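You operate a simulated robot arm through the tools that you are given. There is no shell and no other tool. Be economical: measure what you need, move in short steps, check, and stop when the job is done.

You run a simulated robot arm. Do the job below in one go: nothing can be reset, and whatever is moved stays where it is left.

TASK
Set the press for the lid with the blue strip and press its strip flush.
Fine: size knob to the lid's size, wing screw tight, lid into the nest, one stroke, fingers out.
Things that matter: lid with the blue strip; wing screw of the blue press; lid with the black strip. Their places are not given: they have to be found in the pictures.

It is judged by the outcome, as a careful person would: the job done as asked, and still so three seconds after it is handed in. It fails if anything else is knocked over, pushed out of place, dropped, spilled or broken. Lids that push on must go on centred and level and be pressed home; caps that screw on are set level and turned clockwise until they are tight.

THE ROBOT
A 7-joint arm with a two-finger parallel gripper, fixed in place. Base frame: the origin is at the foot of the arm, x ahead of it, y to its left, z up; the work surface is at about z = 0. Units: cm, rad, N and s.
With the tool pointing down near the work surface it reaches from about 24 to 62 cm from the base axis. Its first joint turns from -1.152 to 1.152 rad. Payload 2.6 kg.
The tool frame sits at the grasp point between the pads (the TCP): z along the fingers, y along the line on which they close. The tips reach 3 cm beyond it. Largest opening 9.4 cm; finger width 2.8, thickness 1; the body of the gripper, 5 by 9.6 cm, starts 5.5 cm behind the TCP.
Orientation is told as [roll, pitch, yaw] about the base's x, y, z axes, in that order, counted from this pose: with the fingers straight down and closing along the base's y, the tool's x points along the base's -x, its y along +y and its z along -z.

THE INTERFACE
- The arm moves only by the tool drive_tool. Its arguments are lists of equal length, an entry for each row: "slide": the shift along the tool's x, y, z in cm, a list of three; "dr": the turn, a rotation vector about the tool's x, y, z in rad, a list of three; "jaw": the gripper command, from -1 (shut) to 1 (fully open), values between in proportion. In form: {"slide": [[tx, ty, tz], ...], "dr": [[wx, wy, wz], ...], "jaw": [jaw, ...]}. A call has 1 to 12 rows; each row shifts and turns the commanded pose from where the row before left it, along the tool's axes as they then stand. Each row takes 0.2 s and may step no farther than 5 cm and 0.15 rad from the row before; otherwise, or with a gripper value out of range, the whole call is refused. Where a pose cannot be reached the arm comes as near as it can. A force on the tool above 90 N (or 10 N above the force at the start of the call, whichever is more), or a blocked arm, ends the call early, and 0.2 s more pass. The fingers move at their own pace (about 7.2 cm/s each) and stop on an object; they squeeze with about 41 N. The grip force told is the motor's: it shows also when the fingers shut on nothing. Time passes only in rows, and 0.2 s behind the last, so rows that do not move let the fingers close. The reply holds the time, the measured pose of the TCP, the force on the tool along the base axes, the opening and the grip force, in the units named above and with some noise.
- Cameras (640 x 400 px; columns grow to the right, rows downward): "scene" is fixed at [4.52, 43.73, 57.46]; the picture's right is [-0.70, -0.71, 0.00], its down [-0.34, 0.34, -0.88] and it looks along [0.62, -0.62, -0.48] (base axes); focal length 214 px, centre (320, 200). "wrist" rides on the gripper at [-3.7, 0, -5.8] in the tool frame; the picture's right is [0.00, -1.00, 0.00], its down [0.97, 0.00, -0.24] and it looks along [0.24, 0.00, 0.97] (tool axes); focal length 218 px, centre (320, 200).
- camera(camera): a new picture of that camera. It takes no simulated time.
- measure_at(camera, pixels): for up to 12 pixels [column, row] of the newest picture of that camera ("zoom" is the newest enlarged one), the place [x, y, z] in the base frame of the surface seen there, good to about 0.2 cm. It takes no simulated time.
- enlarge(camera, box): a new picture of the part [left, top, right, bottom] of that camera's present view, enlarged. It takes no simulated time.
- hand_in(): hands the job in; it is judged then, once.

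Go step by step. Measure first, check grasps and placings, and put right what went wrong. The budget is 80 turns and 46 pictures, counting those below and the enlarged ones. Unless the task says otherwise, let go and move clear before handing in.

The tools are called after "Request:" as a command line: name --argument value ..., lists and objects as JSON in quotes. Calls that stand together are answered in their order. drive_tool: Moves the arm, as the interface text tells. Its arguments: {"type":"object","properties":{"slide":{"type":"array"},"dr":{"type":"array"},"jaw":{"type":"array"}},"required":["slide","dr","jaw"]} The other tools are called the same way: camera (camera) takes a picture; measure_at (camera, pixels) gives the place of the surface under pixels of a picture; enlarge (camera, box) takes an enlarged picture of a part of a camera's view; hand_in () hands the job in.

At the start:

```text
time: 0.0
position: [23.26, 18.28, 49.56]
tcp_rot: [0.002, -0.001, -0.002]
wrist_force: [0.7, -0.5, -0.6]
width: 9.41
grip_force: 0.2
```

scene: 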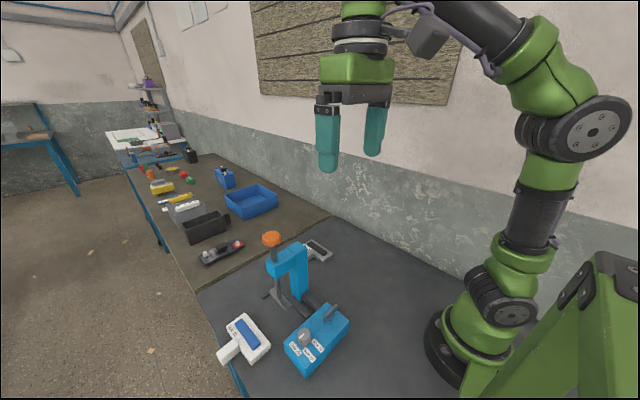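
wrist: 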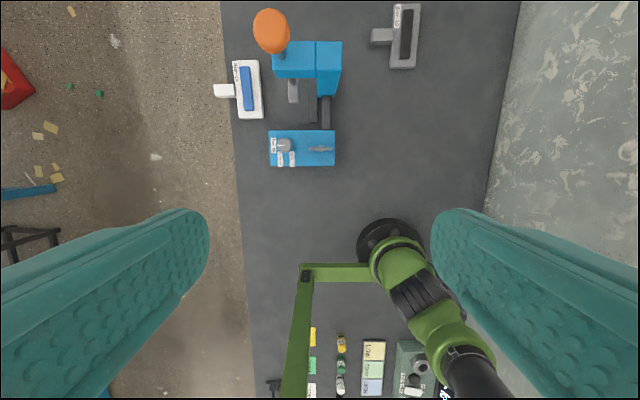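

The scene shows the blue press near (290,270), its control box near (317,338), the blue-strip lid at (245,338) and the black-strip lid at (318,250). I'll enlarge both views to read the labels.

Request:
enlarge --camera "scene" --box '[200, 220, 370, 390]'

Request:
enlarge --camera "wrist" --box '[200, 0, 440, 180]'

```text
2.35 times, centred on (285, 305) of scene
```

zoom: 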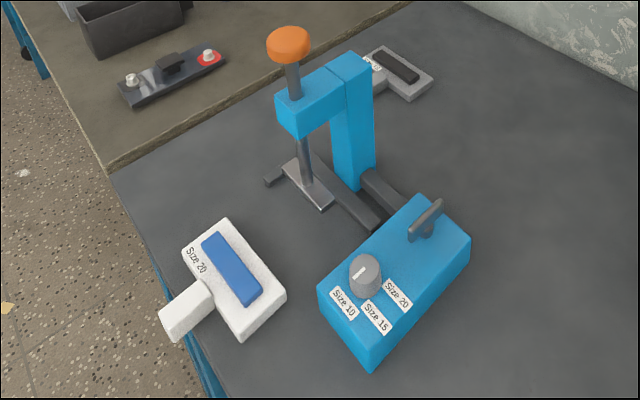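

```text
2.22 times, centred on (320, 90) of wrist
```

zoom: 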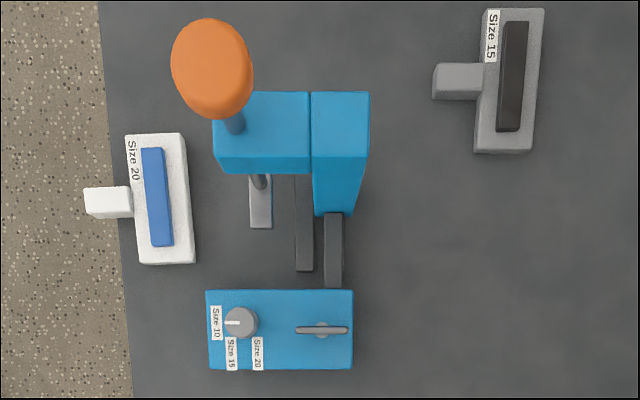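

The knob mark points at Size 10 and the blue lid reads Size 20, so the knob must turn. I'll measure the parts in the wrist zoom.

Request:
measure_at --camera "zoom" --pixels '[[240, 323], [227, 323], [216, 322], [231, 353], [257, 354], [321, 330], [300, 330], [345, 330], [210, 295], [349, 293], [349, 365], [209, 365]]'

Request:
measure_at --camera "zoom" --pixels '[[90, 190], [90, 215], [127, 190], [130, 138], [182, 137], [191, 260], [143, 262], [145, 150], [170, 243], [157, 195], [120, 202], [210, 70]]'

Request:
measure_at --camera "zoom" --pixels '[[218, 165], [305, 168], [220, 120], [260, 95], [340, 95], [260, 182], [260, 222], [303, 180], [303, 268], [333, 220], [333, 285], [280, 240]]'

```text
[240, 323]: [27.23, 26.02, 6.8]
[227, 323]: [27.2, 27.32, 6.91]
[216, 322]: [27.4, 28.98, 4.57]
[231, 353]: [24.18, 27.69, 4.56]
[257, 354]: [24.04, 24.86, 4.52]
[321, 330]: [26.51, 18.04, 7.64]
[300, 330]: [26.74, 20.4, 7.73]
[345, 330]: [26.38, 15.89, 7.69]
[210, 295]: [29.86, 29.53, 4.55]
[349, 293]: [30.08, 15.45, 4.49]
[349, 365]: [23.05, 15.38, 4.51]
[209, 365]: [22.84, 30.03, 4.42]
```

```text
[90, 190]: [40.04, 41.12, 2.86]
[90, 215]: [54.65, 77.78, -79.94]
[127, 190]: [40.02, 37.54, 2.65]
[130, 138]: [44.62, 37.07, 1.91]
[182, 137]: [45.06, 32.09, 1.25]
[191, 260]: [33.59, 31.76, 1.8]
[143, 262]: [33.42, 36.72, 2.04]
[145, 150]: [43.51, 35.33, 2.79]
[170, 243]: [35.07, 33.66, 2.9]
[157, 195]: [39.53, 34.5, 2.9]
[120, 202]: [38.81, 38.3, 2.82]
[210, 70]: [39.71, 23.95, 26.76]
```

```text
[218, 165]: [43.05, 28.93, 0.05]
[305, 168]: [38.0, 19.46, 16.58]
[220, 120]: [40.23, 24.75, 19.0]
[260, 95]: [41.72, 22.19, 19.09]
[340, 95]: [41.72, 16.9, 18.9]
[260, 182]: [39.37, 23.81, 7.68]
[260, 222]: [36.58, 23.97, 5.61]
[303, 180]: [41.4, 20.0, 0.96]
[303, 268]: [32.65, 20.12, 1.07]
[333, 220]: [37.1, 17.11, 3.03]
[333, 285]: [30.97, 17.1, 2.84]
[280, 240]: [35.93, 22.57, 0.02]
```

The knob is at about (27.2,26.0), the wing at (26.5,18) and the plunger axis near (39.7,24). Next I'll look closer at the nest from the scene camera.

Request:
enlarge --camera "scene" --box '[250, 250, 330, 325]'

```text
5.33 times, centred on (290, 288) of scene
```

zoom: 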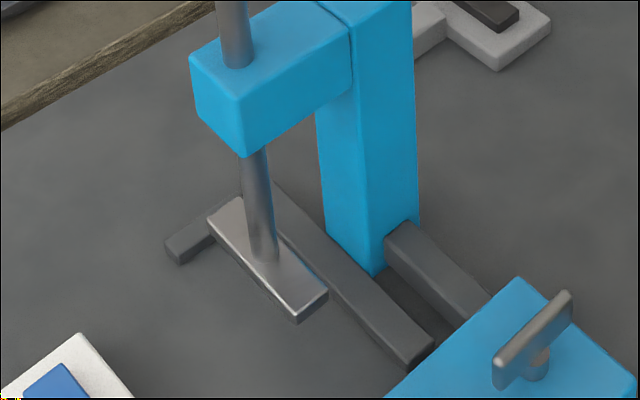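

Request:
measure_at --camera "zoom" --pixels '[[170, 240], [187, 252], [225, 205], [300, 312], [322, 293], [262, 255], [428, 345], [405, 362], [275, 190], [195, 232], [215, 222], [340, 300]]'

```text
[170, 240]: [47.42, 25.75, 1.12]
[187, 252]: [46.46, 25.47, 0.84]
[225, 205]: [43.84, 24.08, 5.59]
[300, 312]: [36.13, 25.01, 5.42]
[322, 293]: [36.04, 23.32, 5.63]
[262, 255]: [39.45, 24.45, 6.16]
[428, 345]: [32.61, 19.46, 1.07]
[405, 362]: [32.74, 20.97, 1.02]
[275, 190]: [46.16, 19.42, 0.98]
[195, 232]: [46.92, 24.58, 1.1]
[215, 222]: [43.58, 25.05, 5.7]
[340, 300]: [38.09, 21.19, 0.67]
```

The nest is an L: back fence at y≈20–21 and end stop at x≈46–47, with the presser plate above it at x 36–44, y≈24. Next I'll move above the knob and look.

Request:
drive_tool --slide '[[-0.56, 1.1, 4.2], [-0.56, 1.1, 4.2], [-0.56, 1.1, 4.2], [-0.56, 1.1, 4.2], [-0.56, 1.1, 4.2], [-0.56, 1.1, 4.2], [-0.56, 1.1, 4.2]]' --dr '[[0, 0, 0], [0, 0, 0], [0, 0, 0], [0, 0, 0], [0, 0, 0], [0, 0, 0], [0, 0, 0]]' --jaw '[0.2, 0.2, 0.2, 0.2, 0.2, 0.2, 0.2]'

Request:
camera --camera "wrist"

```text
time: 1.6
position: [27.07, 25.87, 20.06]
tcp_rot: [0.004, -0.003, 0.0]
wrist_force: [0.3, 0.7, 0.9]
width: 5.63
grip_force: 0.0
```

```text
40 pictures are left
```

wrist: 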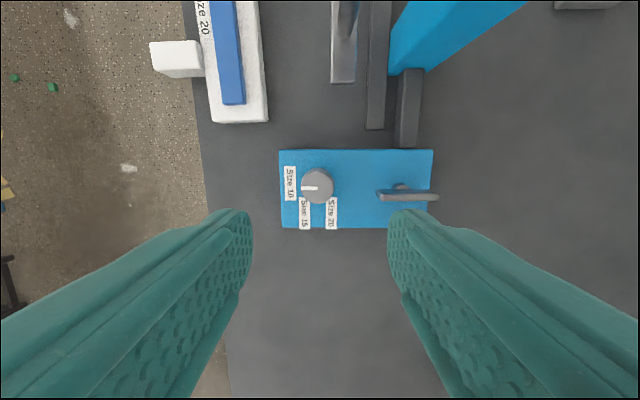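

The knob is at (318,187) with its mark at (312,188). I'll enlarge it to read its angle and the label directions.

Request:
enlarge --camera "wrist" --box '[270, 140, 446, 250]'

Request:
measure_at --camera "zoom" --pixels '[[175, 171], [150, 173], [73, 160], [125, 270], [222, 270], [476, 204], [398, 204], [600, 204], [480, 175], [232, 171], [175, 115], [110, 160]]'

```text
3.64 times, centred on (358, 195) of wrist
```

zoom: 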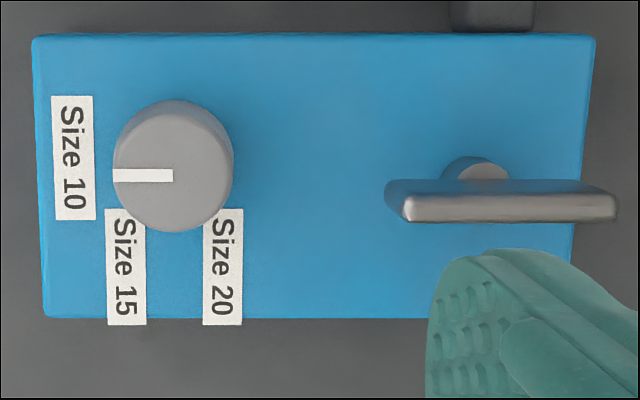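

```text
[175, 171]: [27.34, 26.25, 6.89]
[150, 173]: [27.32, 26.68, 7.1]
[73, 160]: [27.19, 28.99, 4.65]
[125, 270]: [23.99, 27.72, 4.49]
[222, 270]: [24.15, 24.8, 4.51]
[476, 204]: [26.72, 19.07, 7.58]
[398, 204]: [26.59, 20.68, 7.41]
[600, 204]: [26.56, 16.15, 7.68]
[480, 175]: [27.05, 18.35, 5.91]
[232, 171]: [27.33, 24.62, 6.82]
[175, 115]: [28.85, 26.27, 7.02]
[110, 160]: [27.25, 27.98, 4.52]
```

Knob centre is about (27.3,26.25), with Size 10 at 90° and Size 20 near 205°, so it needs about 2.0 rad counter-clockwise. I'll pre-turn +1.0 about tool z and come down around the knob.

Request:
drive_tool --slide '[[-0.23, 0.38, 0], [0, 0, 1], [0, 0, 1], [0, 0, 1], [0, 0, 1], [0, 0, 1], [0, 0, 1], [0, 0, 1.5], [0, 0, 1.5], [0, 0, 1.0], [0, 0, 0.8]]' --dr '[[0, 0, 0.14], [0, 0, 0.14], [0, 0, 0.14], [0, 0, 0.14], [0, 0, 0.14], [0, 0, 0.14], [0, 0, 0.14], [0, 0, 0], [0, 0, 0], [0, 0, 0], [0, 0, 0]]' --jaw '[0.2, 0.2, 0.2, 0.2, 0.2, 0.2, 0.2, 0.2, 0.2, 0.2, 0.2]'

Request:
camera --camera "wrist"

Request:
enlarge --camera "scene" --box '[240, 260, 380, 370]'

```text
time: 4.0
position: [27.39, 26.66, 9.53]
tcp_rot: [0.003, 0.0, -0.98]
wrist_force: [0.3, -0.4, -0.5]
width: 5.65
grip_force: 0.0
```

```text
38 pictures are left
```

wrist: 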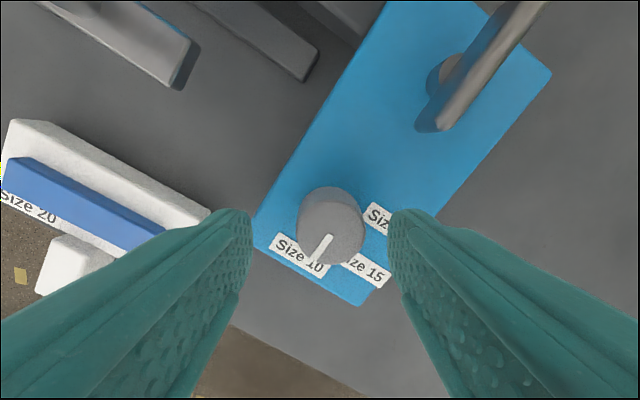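

```text
3.64 times, centred on (310, 315) of scene
```

zoom: 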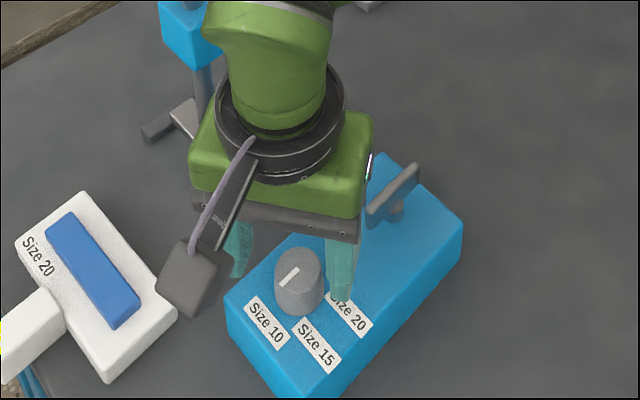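

The knob seems to sit slightly off the finger line in the scene view; I'll re-measure it and the fingers.

Request:
measure_at --camera "zoom" --pixels '[[298, 262], [298, 252], [298, 300], [340, 290], [240, 265], [266, 315], [320, 345], [352, 318], [298, 272], [278, 282]]'

Request:
measure_at --camera "wrist" --pixels '[[332, 235], [318, 255], [332, 190], [240, 215], [400, 215], [298, 262], [365, 275], [378, 220]]'

```text
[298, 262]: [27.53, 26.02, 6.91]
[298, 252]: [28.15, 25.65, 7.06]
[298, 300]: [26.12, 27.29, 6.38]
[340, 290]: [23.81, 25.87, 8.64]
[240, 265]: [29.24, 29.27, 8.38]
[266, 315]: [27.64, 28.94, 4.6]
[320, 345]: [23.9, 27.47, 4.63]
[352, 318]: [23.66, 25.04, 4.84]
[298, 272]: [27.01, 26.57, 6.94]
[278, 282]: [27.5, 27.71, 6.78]
```

```text
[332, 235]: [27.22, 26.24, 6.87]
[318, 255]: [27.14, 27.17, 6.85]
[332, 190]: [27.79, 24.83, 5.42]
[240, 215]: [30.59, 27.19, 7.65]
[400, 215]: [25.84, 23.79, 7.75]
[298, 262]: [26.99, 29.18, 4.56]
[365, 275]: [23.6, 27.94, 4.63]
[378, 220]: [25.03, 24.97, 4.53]
```

The knob centre holds at (27.25,26.25), so the TCP is about 0.4 off. I'll correct that, lower to z≈8.1 and check.

Request:
drive_tool --slide '[[-0.22, -0.26, 0], [0, 0, 0.7], [0, 0, 0.7], [0, 0, 0]]' --dr '[[0, 0, 0], [0, 0, 0], [0, 0, 0], [0, 0, 0]]' --jaw '[0.2, 0.2, 0.2, 0.2]'

```text
time: 5.0
position: [27.43, 26.35, 8.23]
tcp_rot: [0.004, -0.001, -0.98]
wrist_force: [0.4, -0.2, -0.3]
width: 5.64
grip_force: 0.0
```

The TCP is within about 0.2 of the knob axis at z 8.2. Now I'll close on the knob.

Request:
drive_tool --slide '[[0.02, -0.1, 0.1], [0, 0, 0], [0, 0, 0], [0, 0, 0]]' --dr '[[0, 0, 0], [0, 0, 0], [0, 0, 0], [0, 0, 0]]' --jaw '[0, -0.3, -0.5, -0.5]'

```text
time: 6.0
position: [27.16, 26.25, 7.95]
tcp_rot: [-0.002, 0.001, -0.981]
wrist_force: [-13.0, -11.5, 6.8]
width: 3.06
grip_force: 45.4
```

I have it gripped at 3.06 wide with some side load, so I'll ease 0.15 along tool −y and start turning counter-clockwise.

Request:
drive_tool --slide '[[0, -0.15, -0.05], [0, 0, 0], [0, 0, 0], [0, 0, 0], [0, 0, 0]]' --dr '[[0, 0, 0], [0, 0, -0.1], [0, 0, -0.1], [0, 0, -0.1], [0, 0, 0]]' --jaw '[-0.5, -0.5, -0.5, -0.5, -0.5]'

Request:
enlarge --camera "wrist" --box '[200, 120, 440, 300]'

```text
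time: 7.2
position: [27.25, 26.09, 8.05]
tcp_rot: [0.008, -0.002, -0.677]
wrist_force: [12.3, 9.8, -28.7]
width: 3.09
grip_force: 45.3
```

```text
2.22 times, centred on (320, 210) of wrist
```

zoom: 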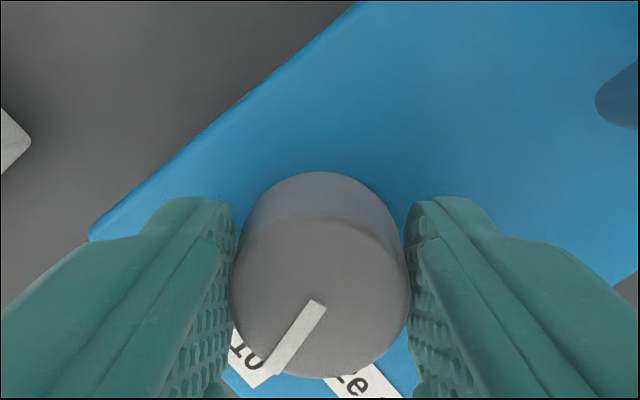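

The mark keeps its place relative to the gripper, so the knob is turning with it. I'll relax the offsets and continue.

Request:
drive_tool --slide '[[0, 0.07, 0.05], [0, 0, 0], [0, 0, 0], [0, 0, 0], [0, 0, 0], [0, 0, 0], [0, 0, 0], [0, 0, 0]]' --dr '[[0, 0, -0.12], [0, 0, -0.12], [0, 0, -0.12], [0, 0, -0.12], [0, 0, -0.12], [0, 0, -0.12], [0, 0, -0.12], [0, 0, 0]]' --jaw '[-0.5, -0.5, -0.5, -0.5, -0.5, -0.5, -0.5, -0.5]'

Request:
enlarge --camera "wrist" --box '[200, 120, 440, 300]'

```text
time: 9.0
position: [27.17, 26.24, 8.04]
tcp_rot: [0.004, -0.005, 0.162]
wrist_force: [4.4, -1.4, 13.9]
width: 3.06
grip_force: 45.3
```

```text
2.22 times, centred on (320, 210) of wrist
```

zoom: 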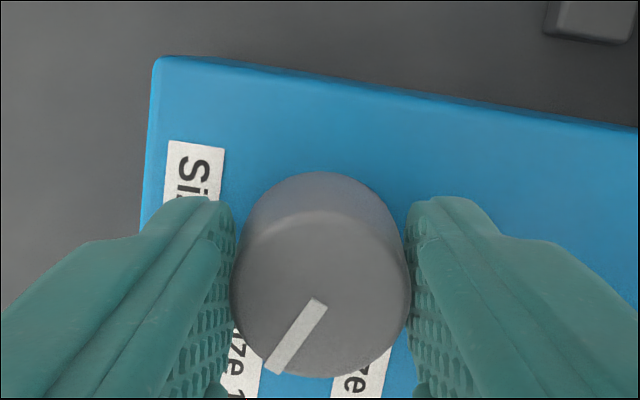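

The mark now points at Size 15 after 1.14 rad. I'll go on another ~0.87 rad to Size 20.

Request:
drive_tool --slide '[[0, 0, 0], [0, 0, 0], [0, 0, 0], [0, 0, 0], [0, 0, 0], [0, 0, 0], [0, 0, 0], [0, 0, 0]]' --dr '[[0, 0, -0.125], [0, 0, -0.125], [0, 0, -0.125], [0, 0, -0.125], [0, 0, -0.125], [0, 0, -0.125], [0, 0, -0.12], [0, 0, 0]]' --jaw '[-0.5, -0.5, -0.5, -0.5, -0.5, -0.5, -0.5, -0.5]'

Request:
enlarge --camera "wrist" --box '[200, 120, 440, 300]'

```text
time: 10.8
position: [27.04, 26.2, 8.07]
tcp_rot: [-0.001, -0.01, 1.033]
wrist_force: [-5.2, 11.2, 28.4]
width: 3.07
grip_force: 45.1
```

```text
2.22 times, centred on (320, 210) of wrist
```

zoom: 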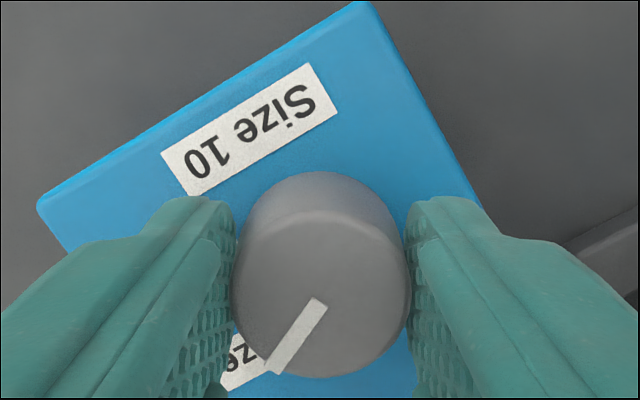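

The turn is 2.01 rad in total. I'll let go, rise, turn back to yaw 0 and check the mark.

Request:
drive_tool --slide '[[0, 0, 0], [0, 0, 0], [0, 0, -3], [0, 0, -4], [0, 0, -4], [0, 0, 0], [0, 0, 0], [0, 0, 0], [0, 0, 0], [0, 0, 0], [0, 0, 0], [0, 0, 0]]' --dr '[[0, 0, 0], [0, 0, 0], [0, 0, 0], [0, 0, 0], [0, 0, 0.14], [0, 0, 0.15], [0, 0, 0.15], [0, 0, 0.15], [0, 0, 0.15], [0, 0, 0.15], [0, 0, 0.14], [0, 0, 0]]' --jaw '[0.2, 0.2, 0.2, 0.2, 0.2, 0.2, 0.2, 0.2, 0.2, 0.2, 0.2, 0.2]'

Request:
enlarge --camera "wrist" --box '[270, 140, 446, 250]'

```text
time: 13.4
position: [27.27, 26.13, 19.01]
tcp_rot: [0.004, -0.003, -0.001]
wrist_force: [-1.1, -0.4, 0.1]
width: 5.65
grip_force: 0.0
```

```text
3.64 times, centred on (358, 195) of wrist
```

zoom: 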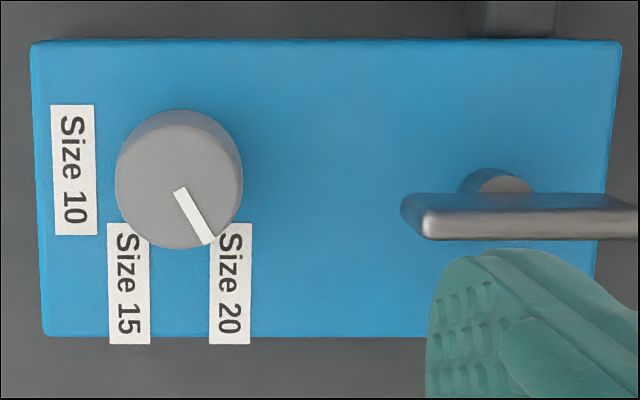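

The mark now points toward Size 20. I'll measure its direction against the label's.

Request:
measure_at --camera "zoom" --pixels '[[180, 193], [208, 240], [230, 284], [129, 284], [73, 168], [508, 216], [408, 216], [500, 185], [178, 130], [235, 180], [120, 180]]'

```text
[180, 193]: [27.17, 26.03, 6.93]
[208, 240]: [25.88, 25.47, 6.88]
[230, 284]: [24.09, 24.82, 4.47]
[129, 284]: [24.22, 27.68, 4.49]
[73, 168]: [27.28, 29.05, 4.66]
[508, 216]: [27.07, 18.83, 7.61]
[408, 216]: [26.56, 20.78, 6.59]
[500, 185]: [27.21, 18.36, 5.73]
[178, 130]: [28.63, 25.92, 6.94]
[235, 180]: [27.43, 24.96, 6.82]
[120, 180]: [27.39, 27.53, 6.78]
```

The mark is at 203.5° and the label at 204.5°, so the knob is set. Next is the wing screw near (26.6,18.4); I'll move over it with the fingers turned to close along x.

Request:
drive_tool --slide '[[0.31, -3.87, 0], [0.31, -3.87, 0], [0, 0, 0.5], [0, 0, 0.5], [0, 0, 0.5], [0, 0, 0.5], [0, 0, 0.5], [0, 0, 0.5], [0, 0, 0.5], [0, 0, 0.5], [0, 0, 0.5], [0, 0, 0.5]]' --dr '[[0, 0, 0], [0, 0, 0], [0, 0, -0.15], [0, 0, -0.15], [0, 0, -0.15], [0, 0, -0.15], [0, 0, -0.15], [0, 0, -0.15], [0, 0, -0.15], [0, 0, -0.15], [0, 0, -0.15], [0, 0, -0.15]]' --jaw '[0.2, 0.2, 0.2, 0.2, 0.2, 0.2, 0.2, 0.2, 0.2, 0.2, 0.2, 0.2]'

Request:
camera --camera "wrist"

```text
time: 16.0
position: [26.51, 18.24, 13.9]
tcp_rot: [-0.003, -0.004, 1.503]
wrist_force: [0.0, -0.2, 0.3]
width: 5.66
grip_force: 0.1
```

```text
32 pictures are left
```

wrist: 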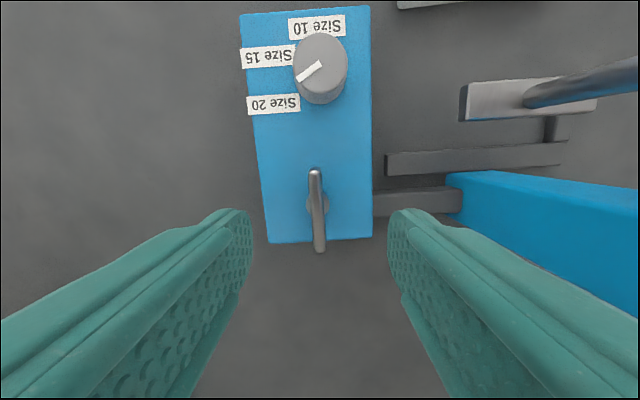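

The bar shows from (316,172) to (319,250). I'll measure it before descending.

Request:
measure_at --camera "wrist" --pixels '[[316, 173], [317, 200], [318, 225], [319, 246], [326, 205], [312, 205], [319, 250]]'

Request:
enlarge --camera "scene" --box '[280, 290, 360, 350]'

```text
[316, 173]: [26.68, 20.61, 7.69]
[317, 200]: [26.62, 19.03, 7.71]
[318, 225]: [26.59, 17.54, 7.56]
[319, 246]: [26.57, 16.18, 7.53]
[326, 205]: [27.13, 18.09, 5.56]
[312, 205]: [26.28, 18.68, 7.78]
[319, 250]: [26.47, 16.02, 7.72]
```

```text
6.67 times, centred on (320, 320) of scene
```

zoom: 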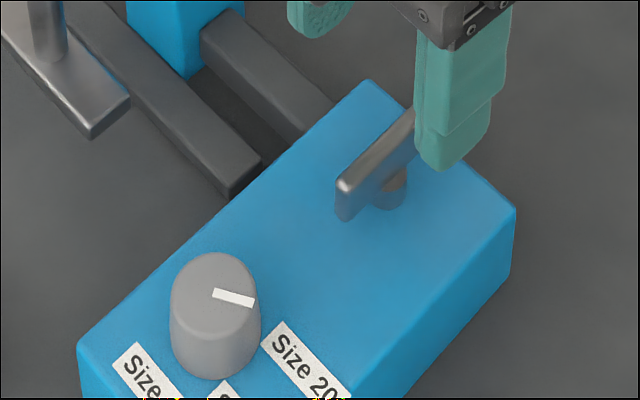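

The bar is centred on (26.62,18.3) with its top at 7.7. I'll descend so the tips reach about z 6.1, and close.

Request:
drive_tool --slide '[[-0.06, -0.1, 1.6], [0, 0, 1.6], [0, 0, 1.5], [0, 0, 0], [0, 0, 0], [0, 0, 0], [0, 0, 0], [0, 0, 0]]' --dr '[[0, 0, -0.07], [0, 0, 0], [0, 0, 0], [0, 0, 0], [0, 0, 0], [0, 0, 0], [0, 0, 0], [0, 0, 0]]' --jaw '[0.2, 0.2, 0.2, 0.2, -0.3, -1, -1, -1]'

```text
time: 17.8
position: [26.55, 18.29, 9.33]
tcp_rot: [0.007, 0.0, 1.57]
wrist_force: [-29.4, 0.2, 6.5]
width: 0.78
grip_force: 42.3
```

It's gripped at 0.78 wide with −29 N in x. I'll ease 0.13 and begin turning clockwise in short steps.

Request:
drive_tool --slide '[[0, 0.13, 0], [0, 0, 0], [0, 0, 0], [0, 0, 0], [0, 0, 0]]' --dr '[[0, 0, 0], [0, 0, 0.1], [0, 0, 0.1], [0, 0, 0.1], [0, 0, 0]]' --jaw '[-1, -1, -1, -1, -1]'

Request:
enlarge --camera "scene" --box '[270, 270, 370, 350]'

```text
time: 19.0
position: [26.55, 18.37, 9.21]
tcp_rot: [0.002, 0.0, 1.267]
wrist_force: [-21.2, 0.9, -8.8]
width: 0.78
grip_force: 41.8
```

```text
5.00 times, centred on (320, 310) of scene
```

zoom: 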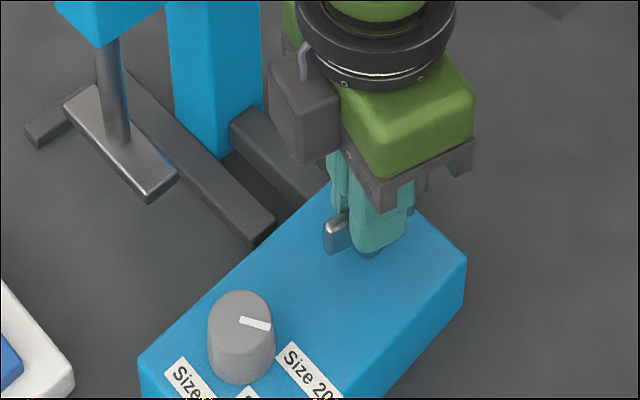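

The bar follows the gripper. I'll continue clockwise.

Request:
drive_tool --slide '[[0, 0.08, 0], [0, 0, 0], [0, 0, 0], [0, 0, 0], [0, 0, 0], [0, 0, 0], [0, 0, 0]]' --dr '[[0, 0, 0.1], [0, 0, 0.1], [0, 0, 0.1], [0, 0, 0.1], [0, 0, 0.1], [0, 0, 0.1], [0, 0, 0]]' --jaw '[-1, -1, -1, -1, -1, -1, -1]'

```text
time: 20.6
position: [26.57, 18.14, 9.27]
tcp_rot: [-0.002, -0.003, 0.668]
wrist_force: [5.0, -7.5, -30.1]
width: 0.81
grip_force: 41.6
```

Request:
drive_tool --slide '[[0, 0, 0.03], [0, 0, 0], [0, 0, 0], [0, 0, 0], [0, 0, 0], [0, 0, 0], [0, 0, 0]]' --dr '[[0, 0, 0.1], [0, 0, 0.1], [0, 0, 0.1], [0, 0, 0.1], [0, 0, 0.1], [0, 0, 0.1], [0, 0, 0]]' --jaw '[-1, -1, -1, -1, -1, -1, -1]'

Request:
enlarge --camera "wrist" --box '[200, 120, 440, 300]'

```text
time: 22.2
position: [26.67, 18.28, 9.37]
tcp_rot: [-0.001, -0.004, 0.066]
wrist_force: [4.5, -32.0, -1.1]
width: 0.79
grip_force: 41.9
```

```text
2.22 times, centred on (320, 210) of wrist
```

zoom: 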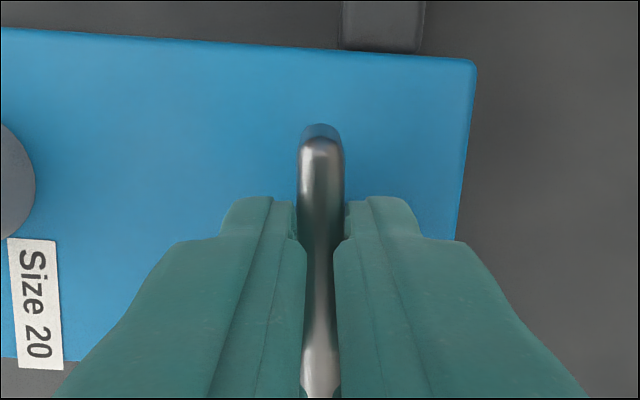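

The bar has turned about 1.5 rad with no stop felt. I'll ease the side load and go on.

Request:
drive_tool --slide '[[0, -0.12, 0], [0, 0, 0], [0, 0, 0], [0, 0, 0], [0, 0, 0], [0, 0, 0], [0, 0, 0], [0, 0, 0]]' --dr '[[0, 0, 0.1], [0, 0, 0.1], [0, 0, 0.1], [0, 0, 0.1], [0, 0, 0.1], [0, 0, 0.1], [0, 0, 0.1], [0, 0, 0]]' --jaw '[-1, -1, -1, -1, -1, -1, -1, -1]'

Request:
enlarge --camera "wrist" --box '[200, 120, 440, 300]'

```text
time: 24.0
position: [26.46, 18.26, 9.32]
tcp_rot: [0.001, -0.007, -0.618]
wrist_force: [6.7, -27.7, -2.5]
width: 2.71
grip_force: 45.0
```

```text
2.22 times, centred on (320, 210) of wrist
```

zoom: 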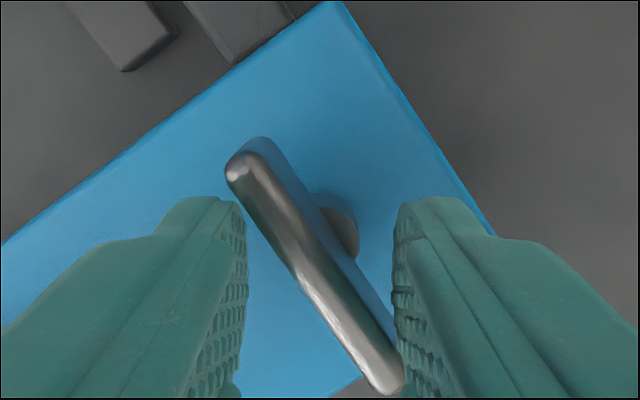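

The fingers were spread to 2.71 while the bar stayed along x, so the screw has hit its stop and is tight. I'll open, rise, turn back and check.

Request:
drive_tool --slide '[[0, 0, 0], [0, 0, 0], [0, 0, 0], [0, 0, -3], [0, 0, -4], [0, 0, -3], [0, 0, 0], [0, 0, 0], [0, 0, 0]]' --dr '[[0, 0, 0], [0, 0, 0], [0, 0, 0], [0, 0, 0], [0, 0, -0.13], [0, 0, -0.13], [0, 0, -0.13], [0, 0, -0.13], [0, 0, -0.1]]' --jaw '[0.2, 0.2, 0.2, 0.2, 0.2, 0.2, 0.2, 0.2, 0.2]'

Request:
camera --camera "wrist"

```text
time: 26.0
position: [26.52, 18.32, 19.38]
tcp_rot: [0.001, -0.003, -0.005]
wrist_force: [-0.2, -0.2, 0.7]
width: 5.64
grip_force: 0.0
```

```text
27 pictures are left
```

wrist: 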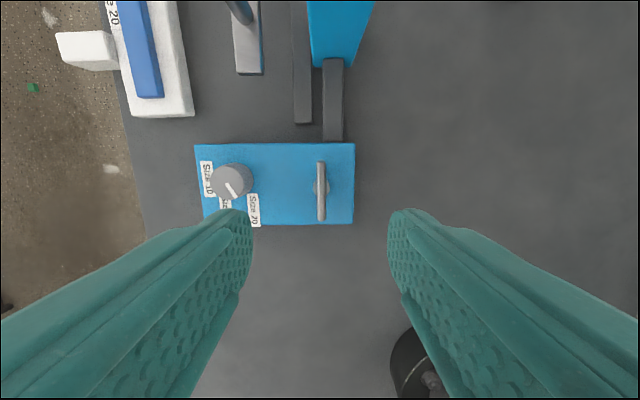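

The wing now lies along x, tight, and the knob still points at Size 20. Next I'll move over the blue-strip lid's handle, going round the press on the +y side.

Request:
drive_tool --slide '[[0, 4.3, 0], [0, 4.3, 0], [0, 4.3, 0], [0, 4.3, 0], [0, 4.3, 0], [-4.2, 0, 0], [-4.2, 0, 0], [-4.2, 0, 0], [0, 0, 0], [0, 0, 0], [0, 0, 0], [0, 0, 0]]' --dr '[[0, 0, 0], [0, 0, 0], [0, 0, 0], [0, 0, 0], [0, 0, 0], [0, 0, 0], [0, 0, 0], [0, 0, 0], [0, 0, -0.15], [0, 0, -0.15], [0, 0, -0.15], [0, 0, -0.15]]' --jaw '[0.2, 0.2, 0.2, 0.2, 0.2, 0.2, 0.2, 0.2, 0.2, 0.2, 0.2, 0.2]'

Request:
drive_tool --slide '[[0, 0, 0], [0, 0, 0], [0, 0, 0], [0, 0, 0], [0, 0, 0], [0, 0, 0], [0, 0, 0], [0, 0, 0]]' --dr '[[0, 0, -0.14], [0, 0, -0.14], [0, 0, -0.14], [0, 0, -0.14], [0, 0, -0.14], [0, 0, -0.135], [0, 0, -0.13], [0, 0, 0]]' --jaw '[0.2, 0.2, 0.2, 0.2, 0.2, 0.2, 0.2, 0.2]'

Request:
camera --camera "wrist"

Request:
camera --camera "scene"

```text
time: 28.6
position: [39.34, 39.65, 19.31]
tcp_rot: [0.002, -0.003, 0.592]
wrist_force: [-0.5, 0.3, -0.5]
width: 5.63
grip_force: 0.1
```

```text
time: 30.4
position: [39.27, 39.61, 19.28]
tcp_rot: [-0.004, -0.001, 1.556]
wrist_force: [0.1, 1.0, -0.3]
width: 5.67
grip_force: 0.1
```

```text
26 pictures are left
```

wrist: 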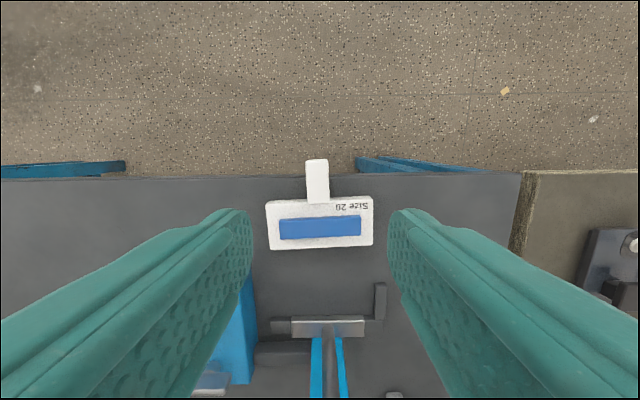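

```text
25 pictures are left
```

scene: 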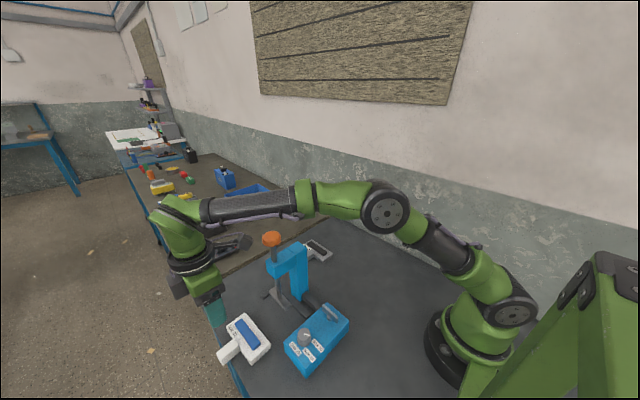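

The lid, handle at (317,180), is in view. I'll measure its edges, and the arm's wrist height for clearance over the press.

Request:
measure_at --camera "wrist" --pixels '[[317, 163], [317, 180], [317, 198], [308, 180], [327, 180], [268, 205], [372, 200], [372, 241], [272, 246], [282, 230], [360, 226], [320, 228]]'

Request:
measure_at --camera "scene" --pixels '[[165, 205], [180, 240], [190, 265], [250, 207], [300, 200], [350, 195], [385, 210], [270, 218], [205, 285], [205, 272]]'

Request:
enlarge --camera "wrist" --box '[240, 140, 400, 260]'

```text
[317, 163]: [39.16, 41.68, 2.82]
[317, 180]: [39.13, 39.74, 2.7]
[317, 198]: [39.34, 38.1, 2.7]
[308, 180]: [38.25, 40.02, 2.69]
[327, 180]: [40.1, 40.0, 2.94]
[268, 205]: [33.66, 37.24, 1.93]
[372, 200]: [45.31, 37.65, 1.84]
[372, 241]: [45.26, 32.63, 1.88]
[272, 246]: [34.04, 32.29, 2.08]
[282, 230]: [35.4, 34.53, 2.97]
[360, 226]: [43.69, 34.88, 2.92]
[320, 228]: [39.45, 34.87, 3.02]
```

```text
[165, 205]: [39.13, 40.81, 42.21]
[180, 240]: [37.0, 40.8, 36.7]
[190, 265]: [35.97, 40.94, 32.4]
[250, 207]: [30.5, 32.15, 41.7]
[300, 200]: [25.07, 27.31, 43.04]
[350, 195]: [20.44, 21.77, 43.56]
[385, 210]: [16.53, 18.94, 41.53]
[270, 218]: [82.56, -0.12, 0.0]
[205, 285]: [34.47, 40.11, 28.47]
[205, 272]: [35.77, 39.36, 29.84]
```

```text
3.33 times, centred on (320, 200) of wrist
```

zoom: 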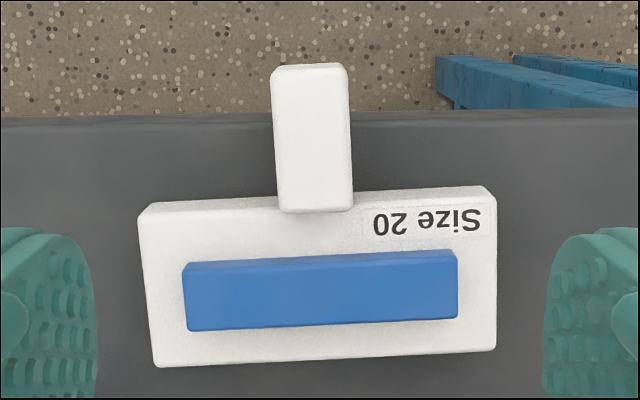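

The lid sits at about (39.5,34.8) with about 0.04 rad yaw, and its handle runs from y 37.5 to 41.7 at x≈39.2. I'll tilt the hand 0.45 rad away from the press for clearance and come down above the handle.

Request:
drive_tool --slide '[[0, 0, 0], [0, 0, 0], [0, 0, 0], [0, 0, 0], [-1.84, 0, 3.18], [-1.84, 0, 3.18], [-1.84, 0, 3.18], [0, 0, 0]]' --dr '[[0, 0, -0.05], [0, 0.15, 0], [0, 0.15, 0], [0, 0.15, 0], [0, 0, 0], [0, 0, 0], [0, 0, 0], [0, 0, 0]]' --jaw '[0.2, 0.2, 0.2, 0.2, 0.2, 0.2, 0.2, 0.2]'

Request:
camera --camera "wrist"

```text
time: 32.2
position: [39.12, 42.16, 8.54]
tcp_rot: [-0.005, 0.295, 1.604]
wrist_force: [0.0, -0.1, 0.4]
width: 5.65
grip_force: 0.0
out of reach, approached as far as the arm can: row 4
```

```text
23 pictures are left
```

wrist: 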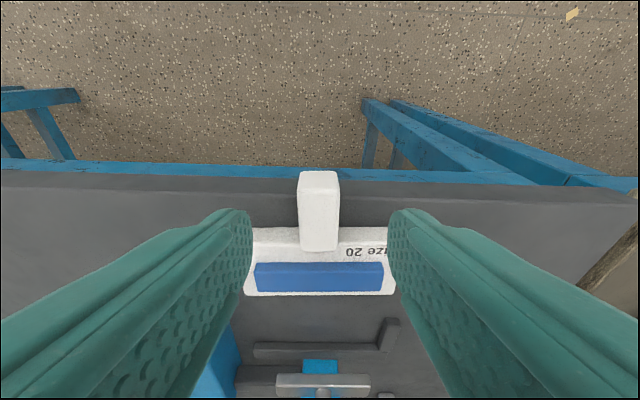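

A tilt of 0.3 rad is what the arm reaches here, which is enough. The handle is centred between the fingers (column 319), so I'll descend onto it.

Request:
drive_tool --slide '[[0.15, 0, 1.8], [0.15, 0, 1.8], [0.14, 0, 1.6], [0, 0, 0]]' --dr '[[0, 0, 0], [0, 0, 0], [0, 0, 0], [0, 0, 0]]' --jaw '[0.2, 0.2, 0.2, 0.2]'

Request:
enlarge --camera "scene" --box '[150, 230, 350, 380]'

```text
time: 33.2
position: [39.31, 40.08, 3.71]
tcp_rot: [-0.004, 0.296, 1.605]
wrist_force: [0.3, 0.3, 0.4]
width: 5.66
grip_force: 0.0
```

```text
2.67 times, centred on (250, 305) of scene
```

zoom: 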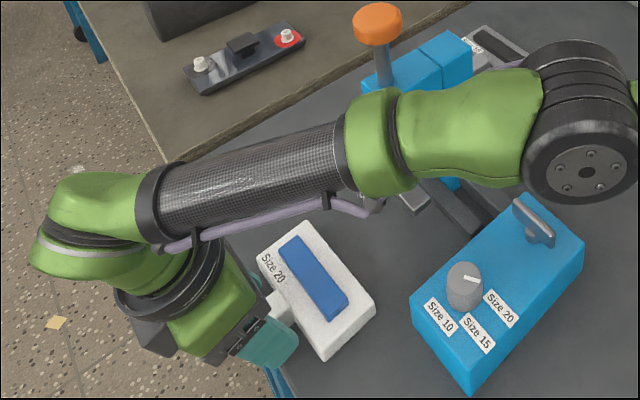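

The hand straddles the handle. I'll close the fingers, and measure the forearm's clearance to the press.

Request:
drive_tool --slide '[[0, 0, 0], [0, 0, 0], [0, 0, 0], [0, 0, 0]]' --dr '[[0, 0, 0], [0, 0, 0], [0, 0, 0], [0, 0, 0]]' --jaw '[-0.2, -0.6, -0.6, -0.6]'

Request:
measure_at --camera "zoom" --pixels '[[85, 185], [240, 165], [240, 220], [375, 105], [375, 190], [480, 85], [480, 180], [585, 70], [585, 175], [378, 20], [630, 150]]'

```text
time: 34.2
position: [39.38, 40.09, 3.69]
tcp_rot: [-0.003, 0.298, 1.604]
wrist_force: [-0.8, 0.9, 1.2]
width: 2.34
grip_force: 41.0
```

```text
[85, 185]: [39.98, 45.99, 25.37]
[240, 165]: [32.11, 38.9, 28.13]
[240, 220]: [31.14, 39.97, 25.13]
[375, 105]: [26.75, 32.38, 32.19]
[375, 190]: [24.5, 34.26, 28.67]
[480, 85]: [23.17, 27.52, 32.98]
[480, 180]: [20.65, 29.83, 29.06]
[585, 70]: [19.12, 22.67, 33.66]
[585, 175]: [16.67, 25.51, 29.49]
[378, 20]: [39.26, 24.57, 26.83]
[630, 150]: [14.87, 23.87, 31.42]
```

The handle is gripped (2.34 wide), and the forearm clears the press by several cm. I'll square the lid's yaw and slide it along the table toward the nest, stopping short of the fence.

Request:
drive_tool --slide '[[0, 0, -0.1], [1.5, 0, 0.463], [1.5, 0, 0.463], [1.5, 0, 0.463], [1.5, 0, 0.463], [1.5, 0, 0.463], [0, 0, 0]]' --dr '[[-0.01, 0, 0.0325], [0, 0, 0], [0, 0, 0], [0, 0, 0], [0, 0, 0], [0, 0, 0], [0, 0, 0]]' --jaw '[-0.6, -0.6, -0.6, -0.6, -0.6, -0.6, -0.6]'

Request:
enlarge --camera "scene" --box '[180, 220, 380, 370]'

Request:
camera --camera "wrist"

```text
time: 35.8
position: [39.25, 32.28, 4.01]
tcp_rot: [-0.003, 0.296, 1.569]
wrist_force: [0.2, -0.3, -0.8]
width: 2.32
grip_force: 41.2
```

```text
2.67 times, centred on (280, 295) of scene
```

zoom: 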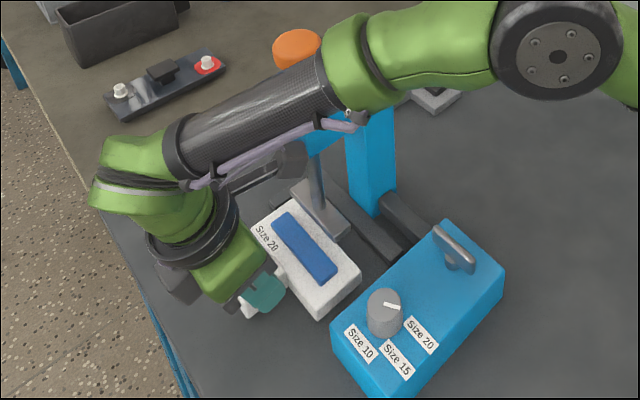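

```text
20 pictures are left
```

wrist: 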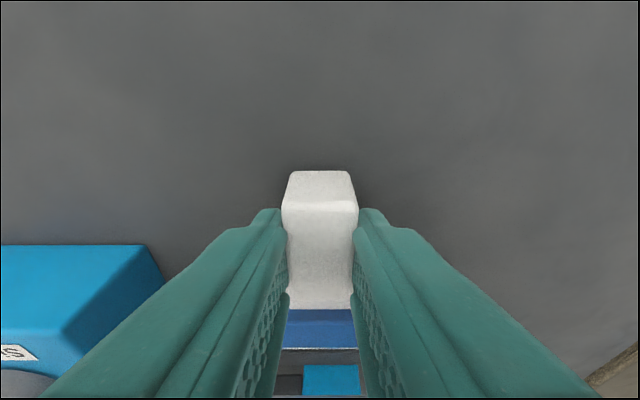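

The lid is held about 0.3 above the table and squared. I'll measure lid edges, plate and forearm-to-orange-knob clearance.

Request:
measure_at --camera "zoom" --pixels '[[295, 200], [358, 272], [318, 313], [278, 218], [330, 272], [305, 245], [300, 182], [345, 232], [330, 240], [270, 110], [235, 95], [295, 45]]'

```text
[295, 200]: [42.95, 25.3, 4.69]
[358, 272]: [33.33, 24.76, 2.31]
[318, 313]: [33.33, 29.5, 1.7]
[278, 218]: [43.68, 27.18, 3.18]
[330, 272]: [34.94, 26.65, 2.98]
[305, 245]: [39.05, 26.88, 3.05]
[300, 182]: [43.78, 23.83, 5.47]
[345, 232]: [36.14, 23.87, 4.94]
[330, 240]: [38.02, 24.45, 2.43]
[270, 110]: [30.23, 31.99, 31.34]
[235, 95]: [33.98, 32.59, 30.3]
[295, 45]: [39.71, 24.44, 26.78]
```

The lid centre is at about (39.1,27.1), already partly under the plate with clearance, and needs about +0.8 x and −3 y. I'll move in most of that way and lower to the table.

Request:
drive_tool --slide '[[0.95, 0, 0.32], [0.95, 0, 0.32], [-0.06, 0, 0.2], [0, 0, 0]]' --dr '[[0, 0, 0], [0, 0, 0], [0, 0, 0], [0, 0, 0]]' --jaw '[-0.6, -0.6, -0.6, -0.6]'

Request:
enlarge --camera "scene" --box '[230, 240, 330, 320]'

```text
time: 36.3
position: [38.97, 32.65, 4.22]
tcp_rot: [-0.012, 0.271, 1.615]
wrist_force: [2.5, 6.2, -0.7]
width: 2.34
grip_force: 40.8
stopped in row 2: the force on the tool passed its limit (the readings are from after the stop); the commanded pose is now the measured one
```

```text
5.00 times, centred on (280, 280) of scene
```

zoom: 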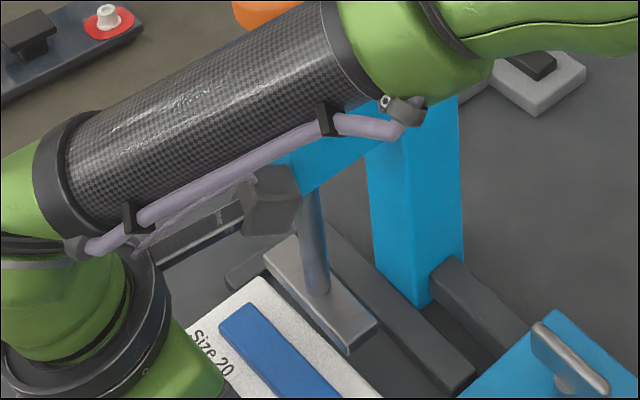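

The force limit tripped: the black box on the wrist at about (270,195) touched the press arm. I'll back off in +y right away and check that the press hasn't moved.

Request:
drive_tool --slide '[[-0.6, 0, -0.18], [-0.6, 0, -0.18], [0, 0, 0]]' --dr '[[0, 0, 0], [0, 0, 0], [0, 0, 0]]' --jaw '[-0.6, -0.6, -0.6]'

Request:
enlarge --camera "scene" --box '[220, 220, 360, 330]'

Request:
measure_at --camera "zoom" --pixels '[[230, 160], [262, 160], [262, 195], [440, 240], [330, 260], [350, 250], [300, 280], [360, 320], [460, 345], [310, 75]]'

```text
time: 37.1
position: [38.85, 33.74, 4.24]
tcp_rot: [-0.011, 0.272, 1.611]
wrist_force: [0.0, -0.4, -0.8]
width: 2.35
grip_force: 40.5
```

```text
3.64 times, centred on (290, 275) of scene
```

zoom: 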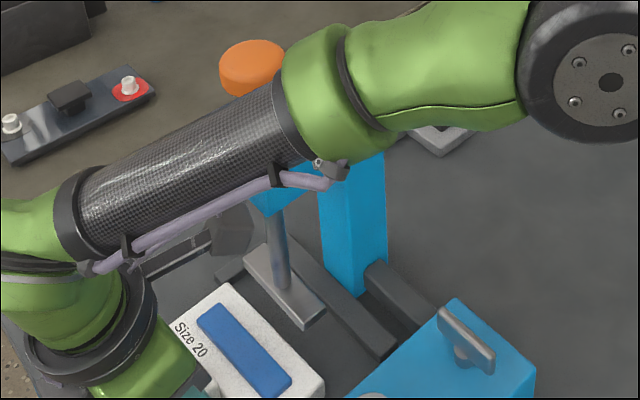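

```text
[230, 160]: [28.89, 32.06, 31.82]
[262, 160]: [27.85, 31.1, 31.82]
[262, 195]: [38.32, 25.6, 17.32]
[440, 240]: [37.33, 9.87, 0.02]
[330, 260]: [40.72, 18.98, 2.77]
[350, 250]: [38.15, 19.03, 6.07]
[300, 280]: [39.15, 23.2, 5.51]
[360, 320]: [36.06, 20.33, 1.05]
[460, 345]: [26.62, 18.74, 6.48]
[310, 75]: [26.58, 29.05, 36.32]
```

The press hasn't moved. The grip can't carry the lid all the way in this way, so I'll square it, set it in x against the end stop while still gripped, then release and push it home in y with shut fingers.

Request:
drive_tool --slide '[[0, 0, 0], [0.55, 0, 0.25], [0.55, 0, 0.25], [0, -0.4, 0], [0, -0.4, 0], [0, 0, 0]]' --dr '[[-0.011, 0.024, 0.0385], [0, 0, 0], [0, 0, 0], [0, 0, 0], [0, 0, 0], [0, 0, 0]]' --jaw '[-0.6, -0.6, -0.6, -0.6, -0.6, -0.6]'

Request:
enlarge --camera "scene" --box '[220, 220, 360, 330]'

Request:
measure_at --camera "zoom" --pixels '[[230, 225], [240, 250], [220, 205], [195, 322], [235, 335], [285, 385], [320, 385], [255, 300], [215, 310], [235, 275], [225, 268], [262, 45]]'

```text
time: 38.5
position: [39.82, 32.69, 4.01]
tcp_rot: [-0.013, 0.297, 1.573]
wrist_force: [0.1, 0.5, -0.7]
width: 2.35
grip_force: 41.2
```

```text
3.64 times, centred on (290, 275) of scene
```

zoom: 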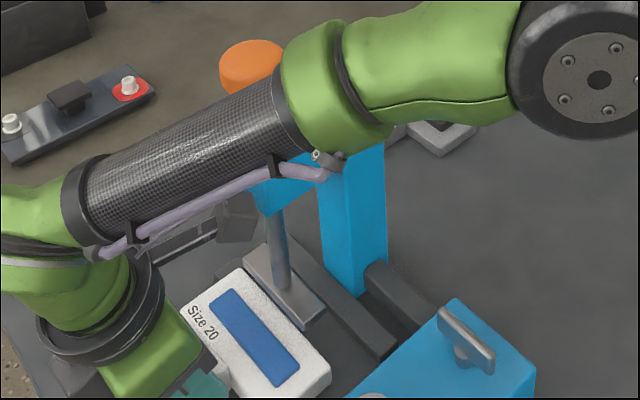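

```text
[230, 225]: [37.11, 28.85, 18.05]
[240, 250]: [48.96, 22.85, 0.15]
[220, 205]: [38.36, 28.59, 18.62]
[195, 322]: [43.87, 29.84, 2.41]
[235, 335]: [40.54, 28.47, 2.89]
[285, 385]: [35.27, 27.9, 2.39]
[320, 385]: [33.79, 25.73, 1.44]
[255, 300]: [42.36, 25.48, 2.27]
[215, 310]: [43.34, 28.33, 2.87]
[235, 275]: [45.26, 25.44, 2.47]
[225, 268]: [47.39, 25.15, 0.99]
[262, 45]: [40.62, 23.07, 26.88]
```

The lid's inner end is at about x 45.4, beside the end stop, and is lifted about 0.4. I'll lower it to the table and nudge +x to touch the stop.

Request:
drive_tool --slide '[[-0.08, 0, 0.25], [0, -0.2, 0], [0, -0.15, 0], [0, -0.15, 0], [0, 0, 0]]' --dr '[[0, 0, 0], [0, 0, 0], [0, 0, 0], [0, 0, 0], [0, 0, 0]]' --jaw '[-0.6, -0.6, -0.6, -0.6, -0.6]'

```text
time: 39.7
position: [40.28, 32.58, 3.77]
tcp_rot: [-0.012, 0.297, 1.57]
wrist_force: [-4.8, -0.2, 2.7]
width: 2.33
grip_force: 40.9
```

There is −4.8 N in x; it may be the stop. I'll nudge 0.1 more to confirm.

Request:
drive_tool --slide '[[0, -0.1, 0], [0, 0, 0]]' --dr '[[0, 0, 0], [0, 0, 0]]' --jaw '[-0.6, -0.6]'

Request:
enlarge --camera "scene" --box '[250, 270, 310, 315]'

```text
time: 40.3
position: [40.25, 32.71, 3.67]
tcp_rot: [-0.01, 0.296, 1.57]
wrist_force: [-9.4, -1.4, 4.5]
width: 2.33
grip_force: 41.0
```

```text
8.89 times, centred on (280, 292) of scene
```

zoom: 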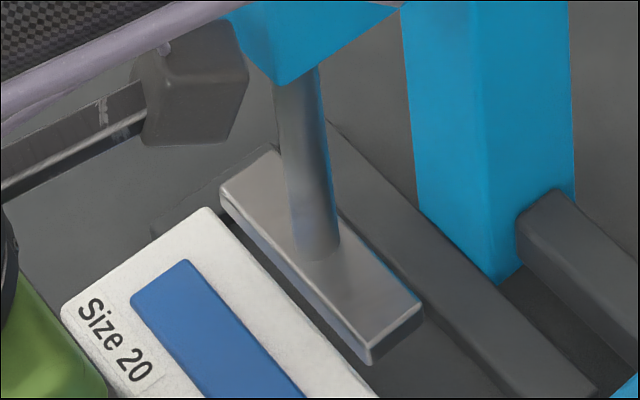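

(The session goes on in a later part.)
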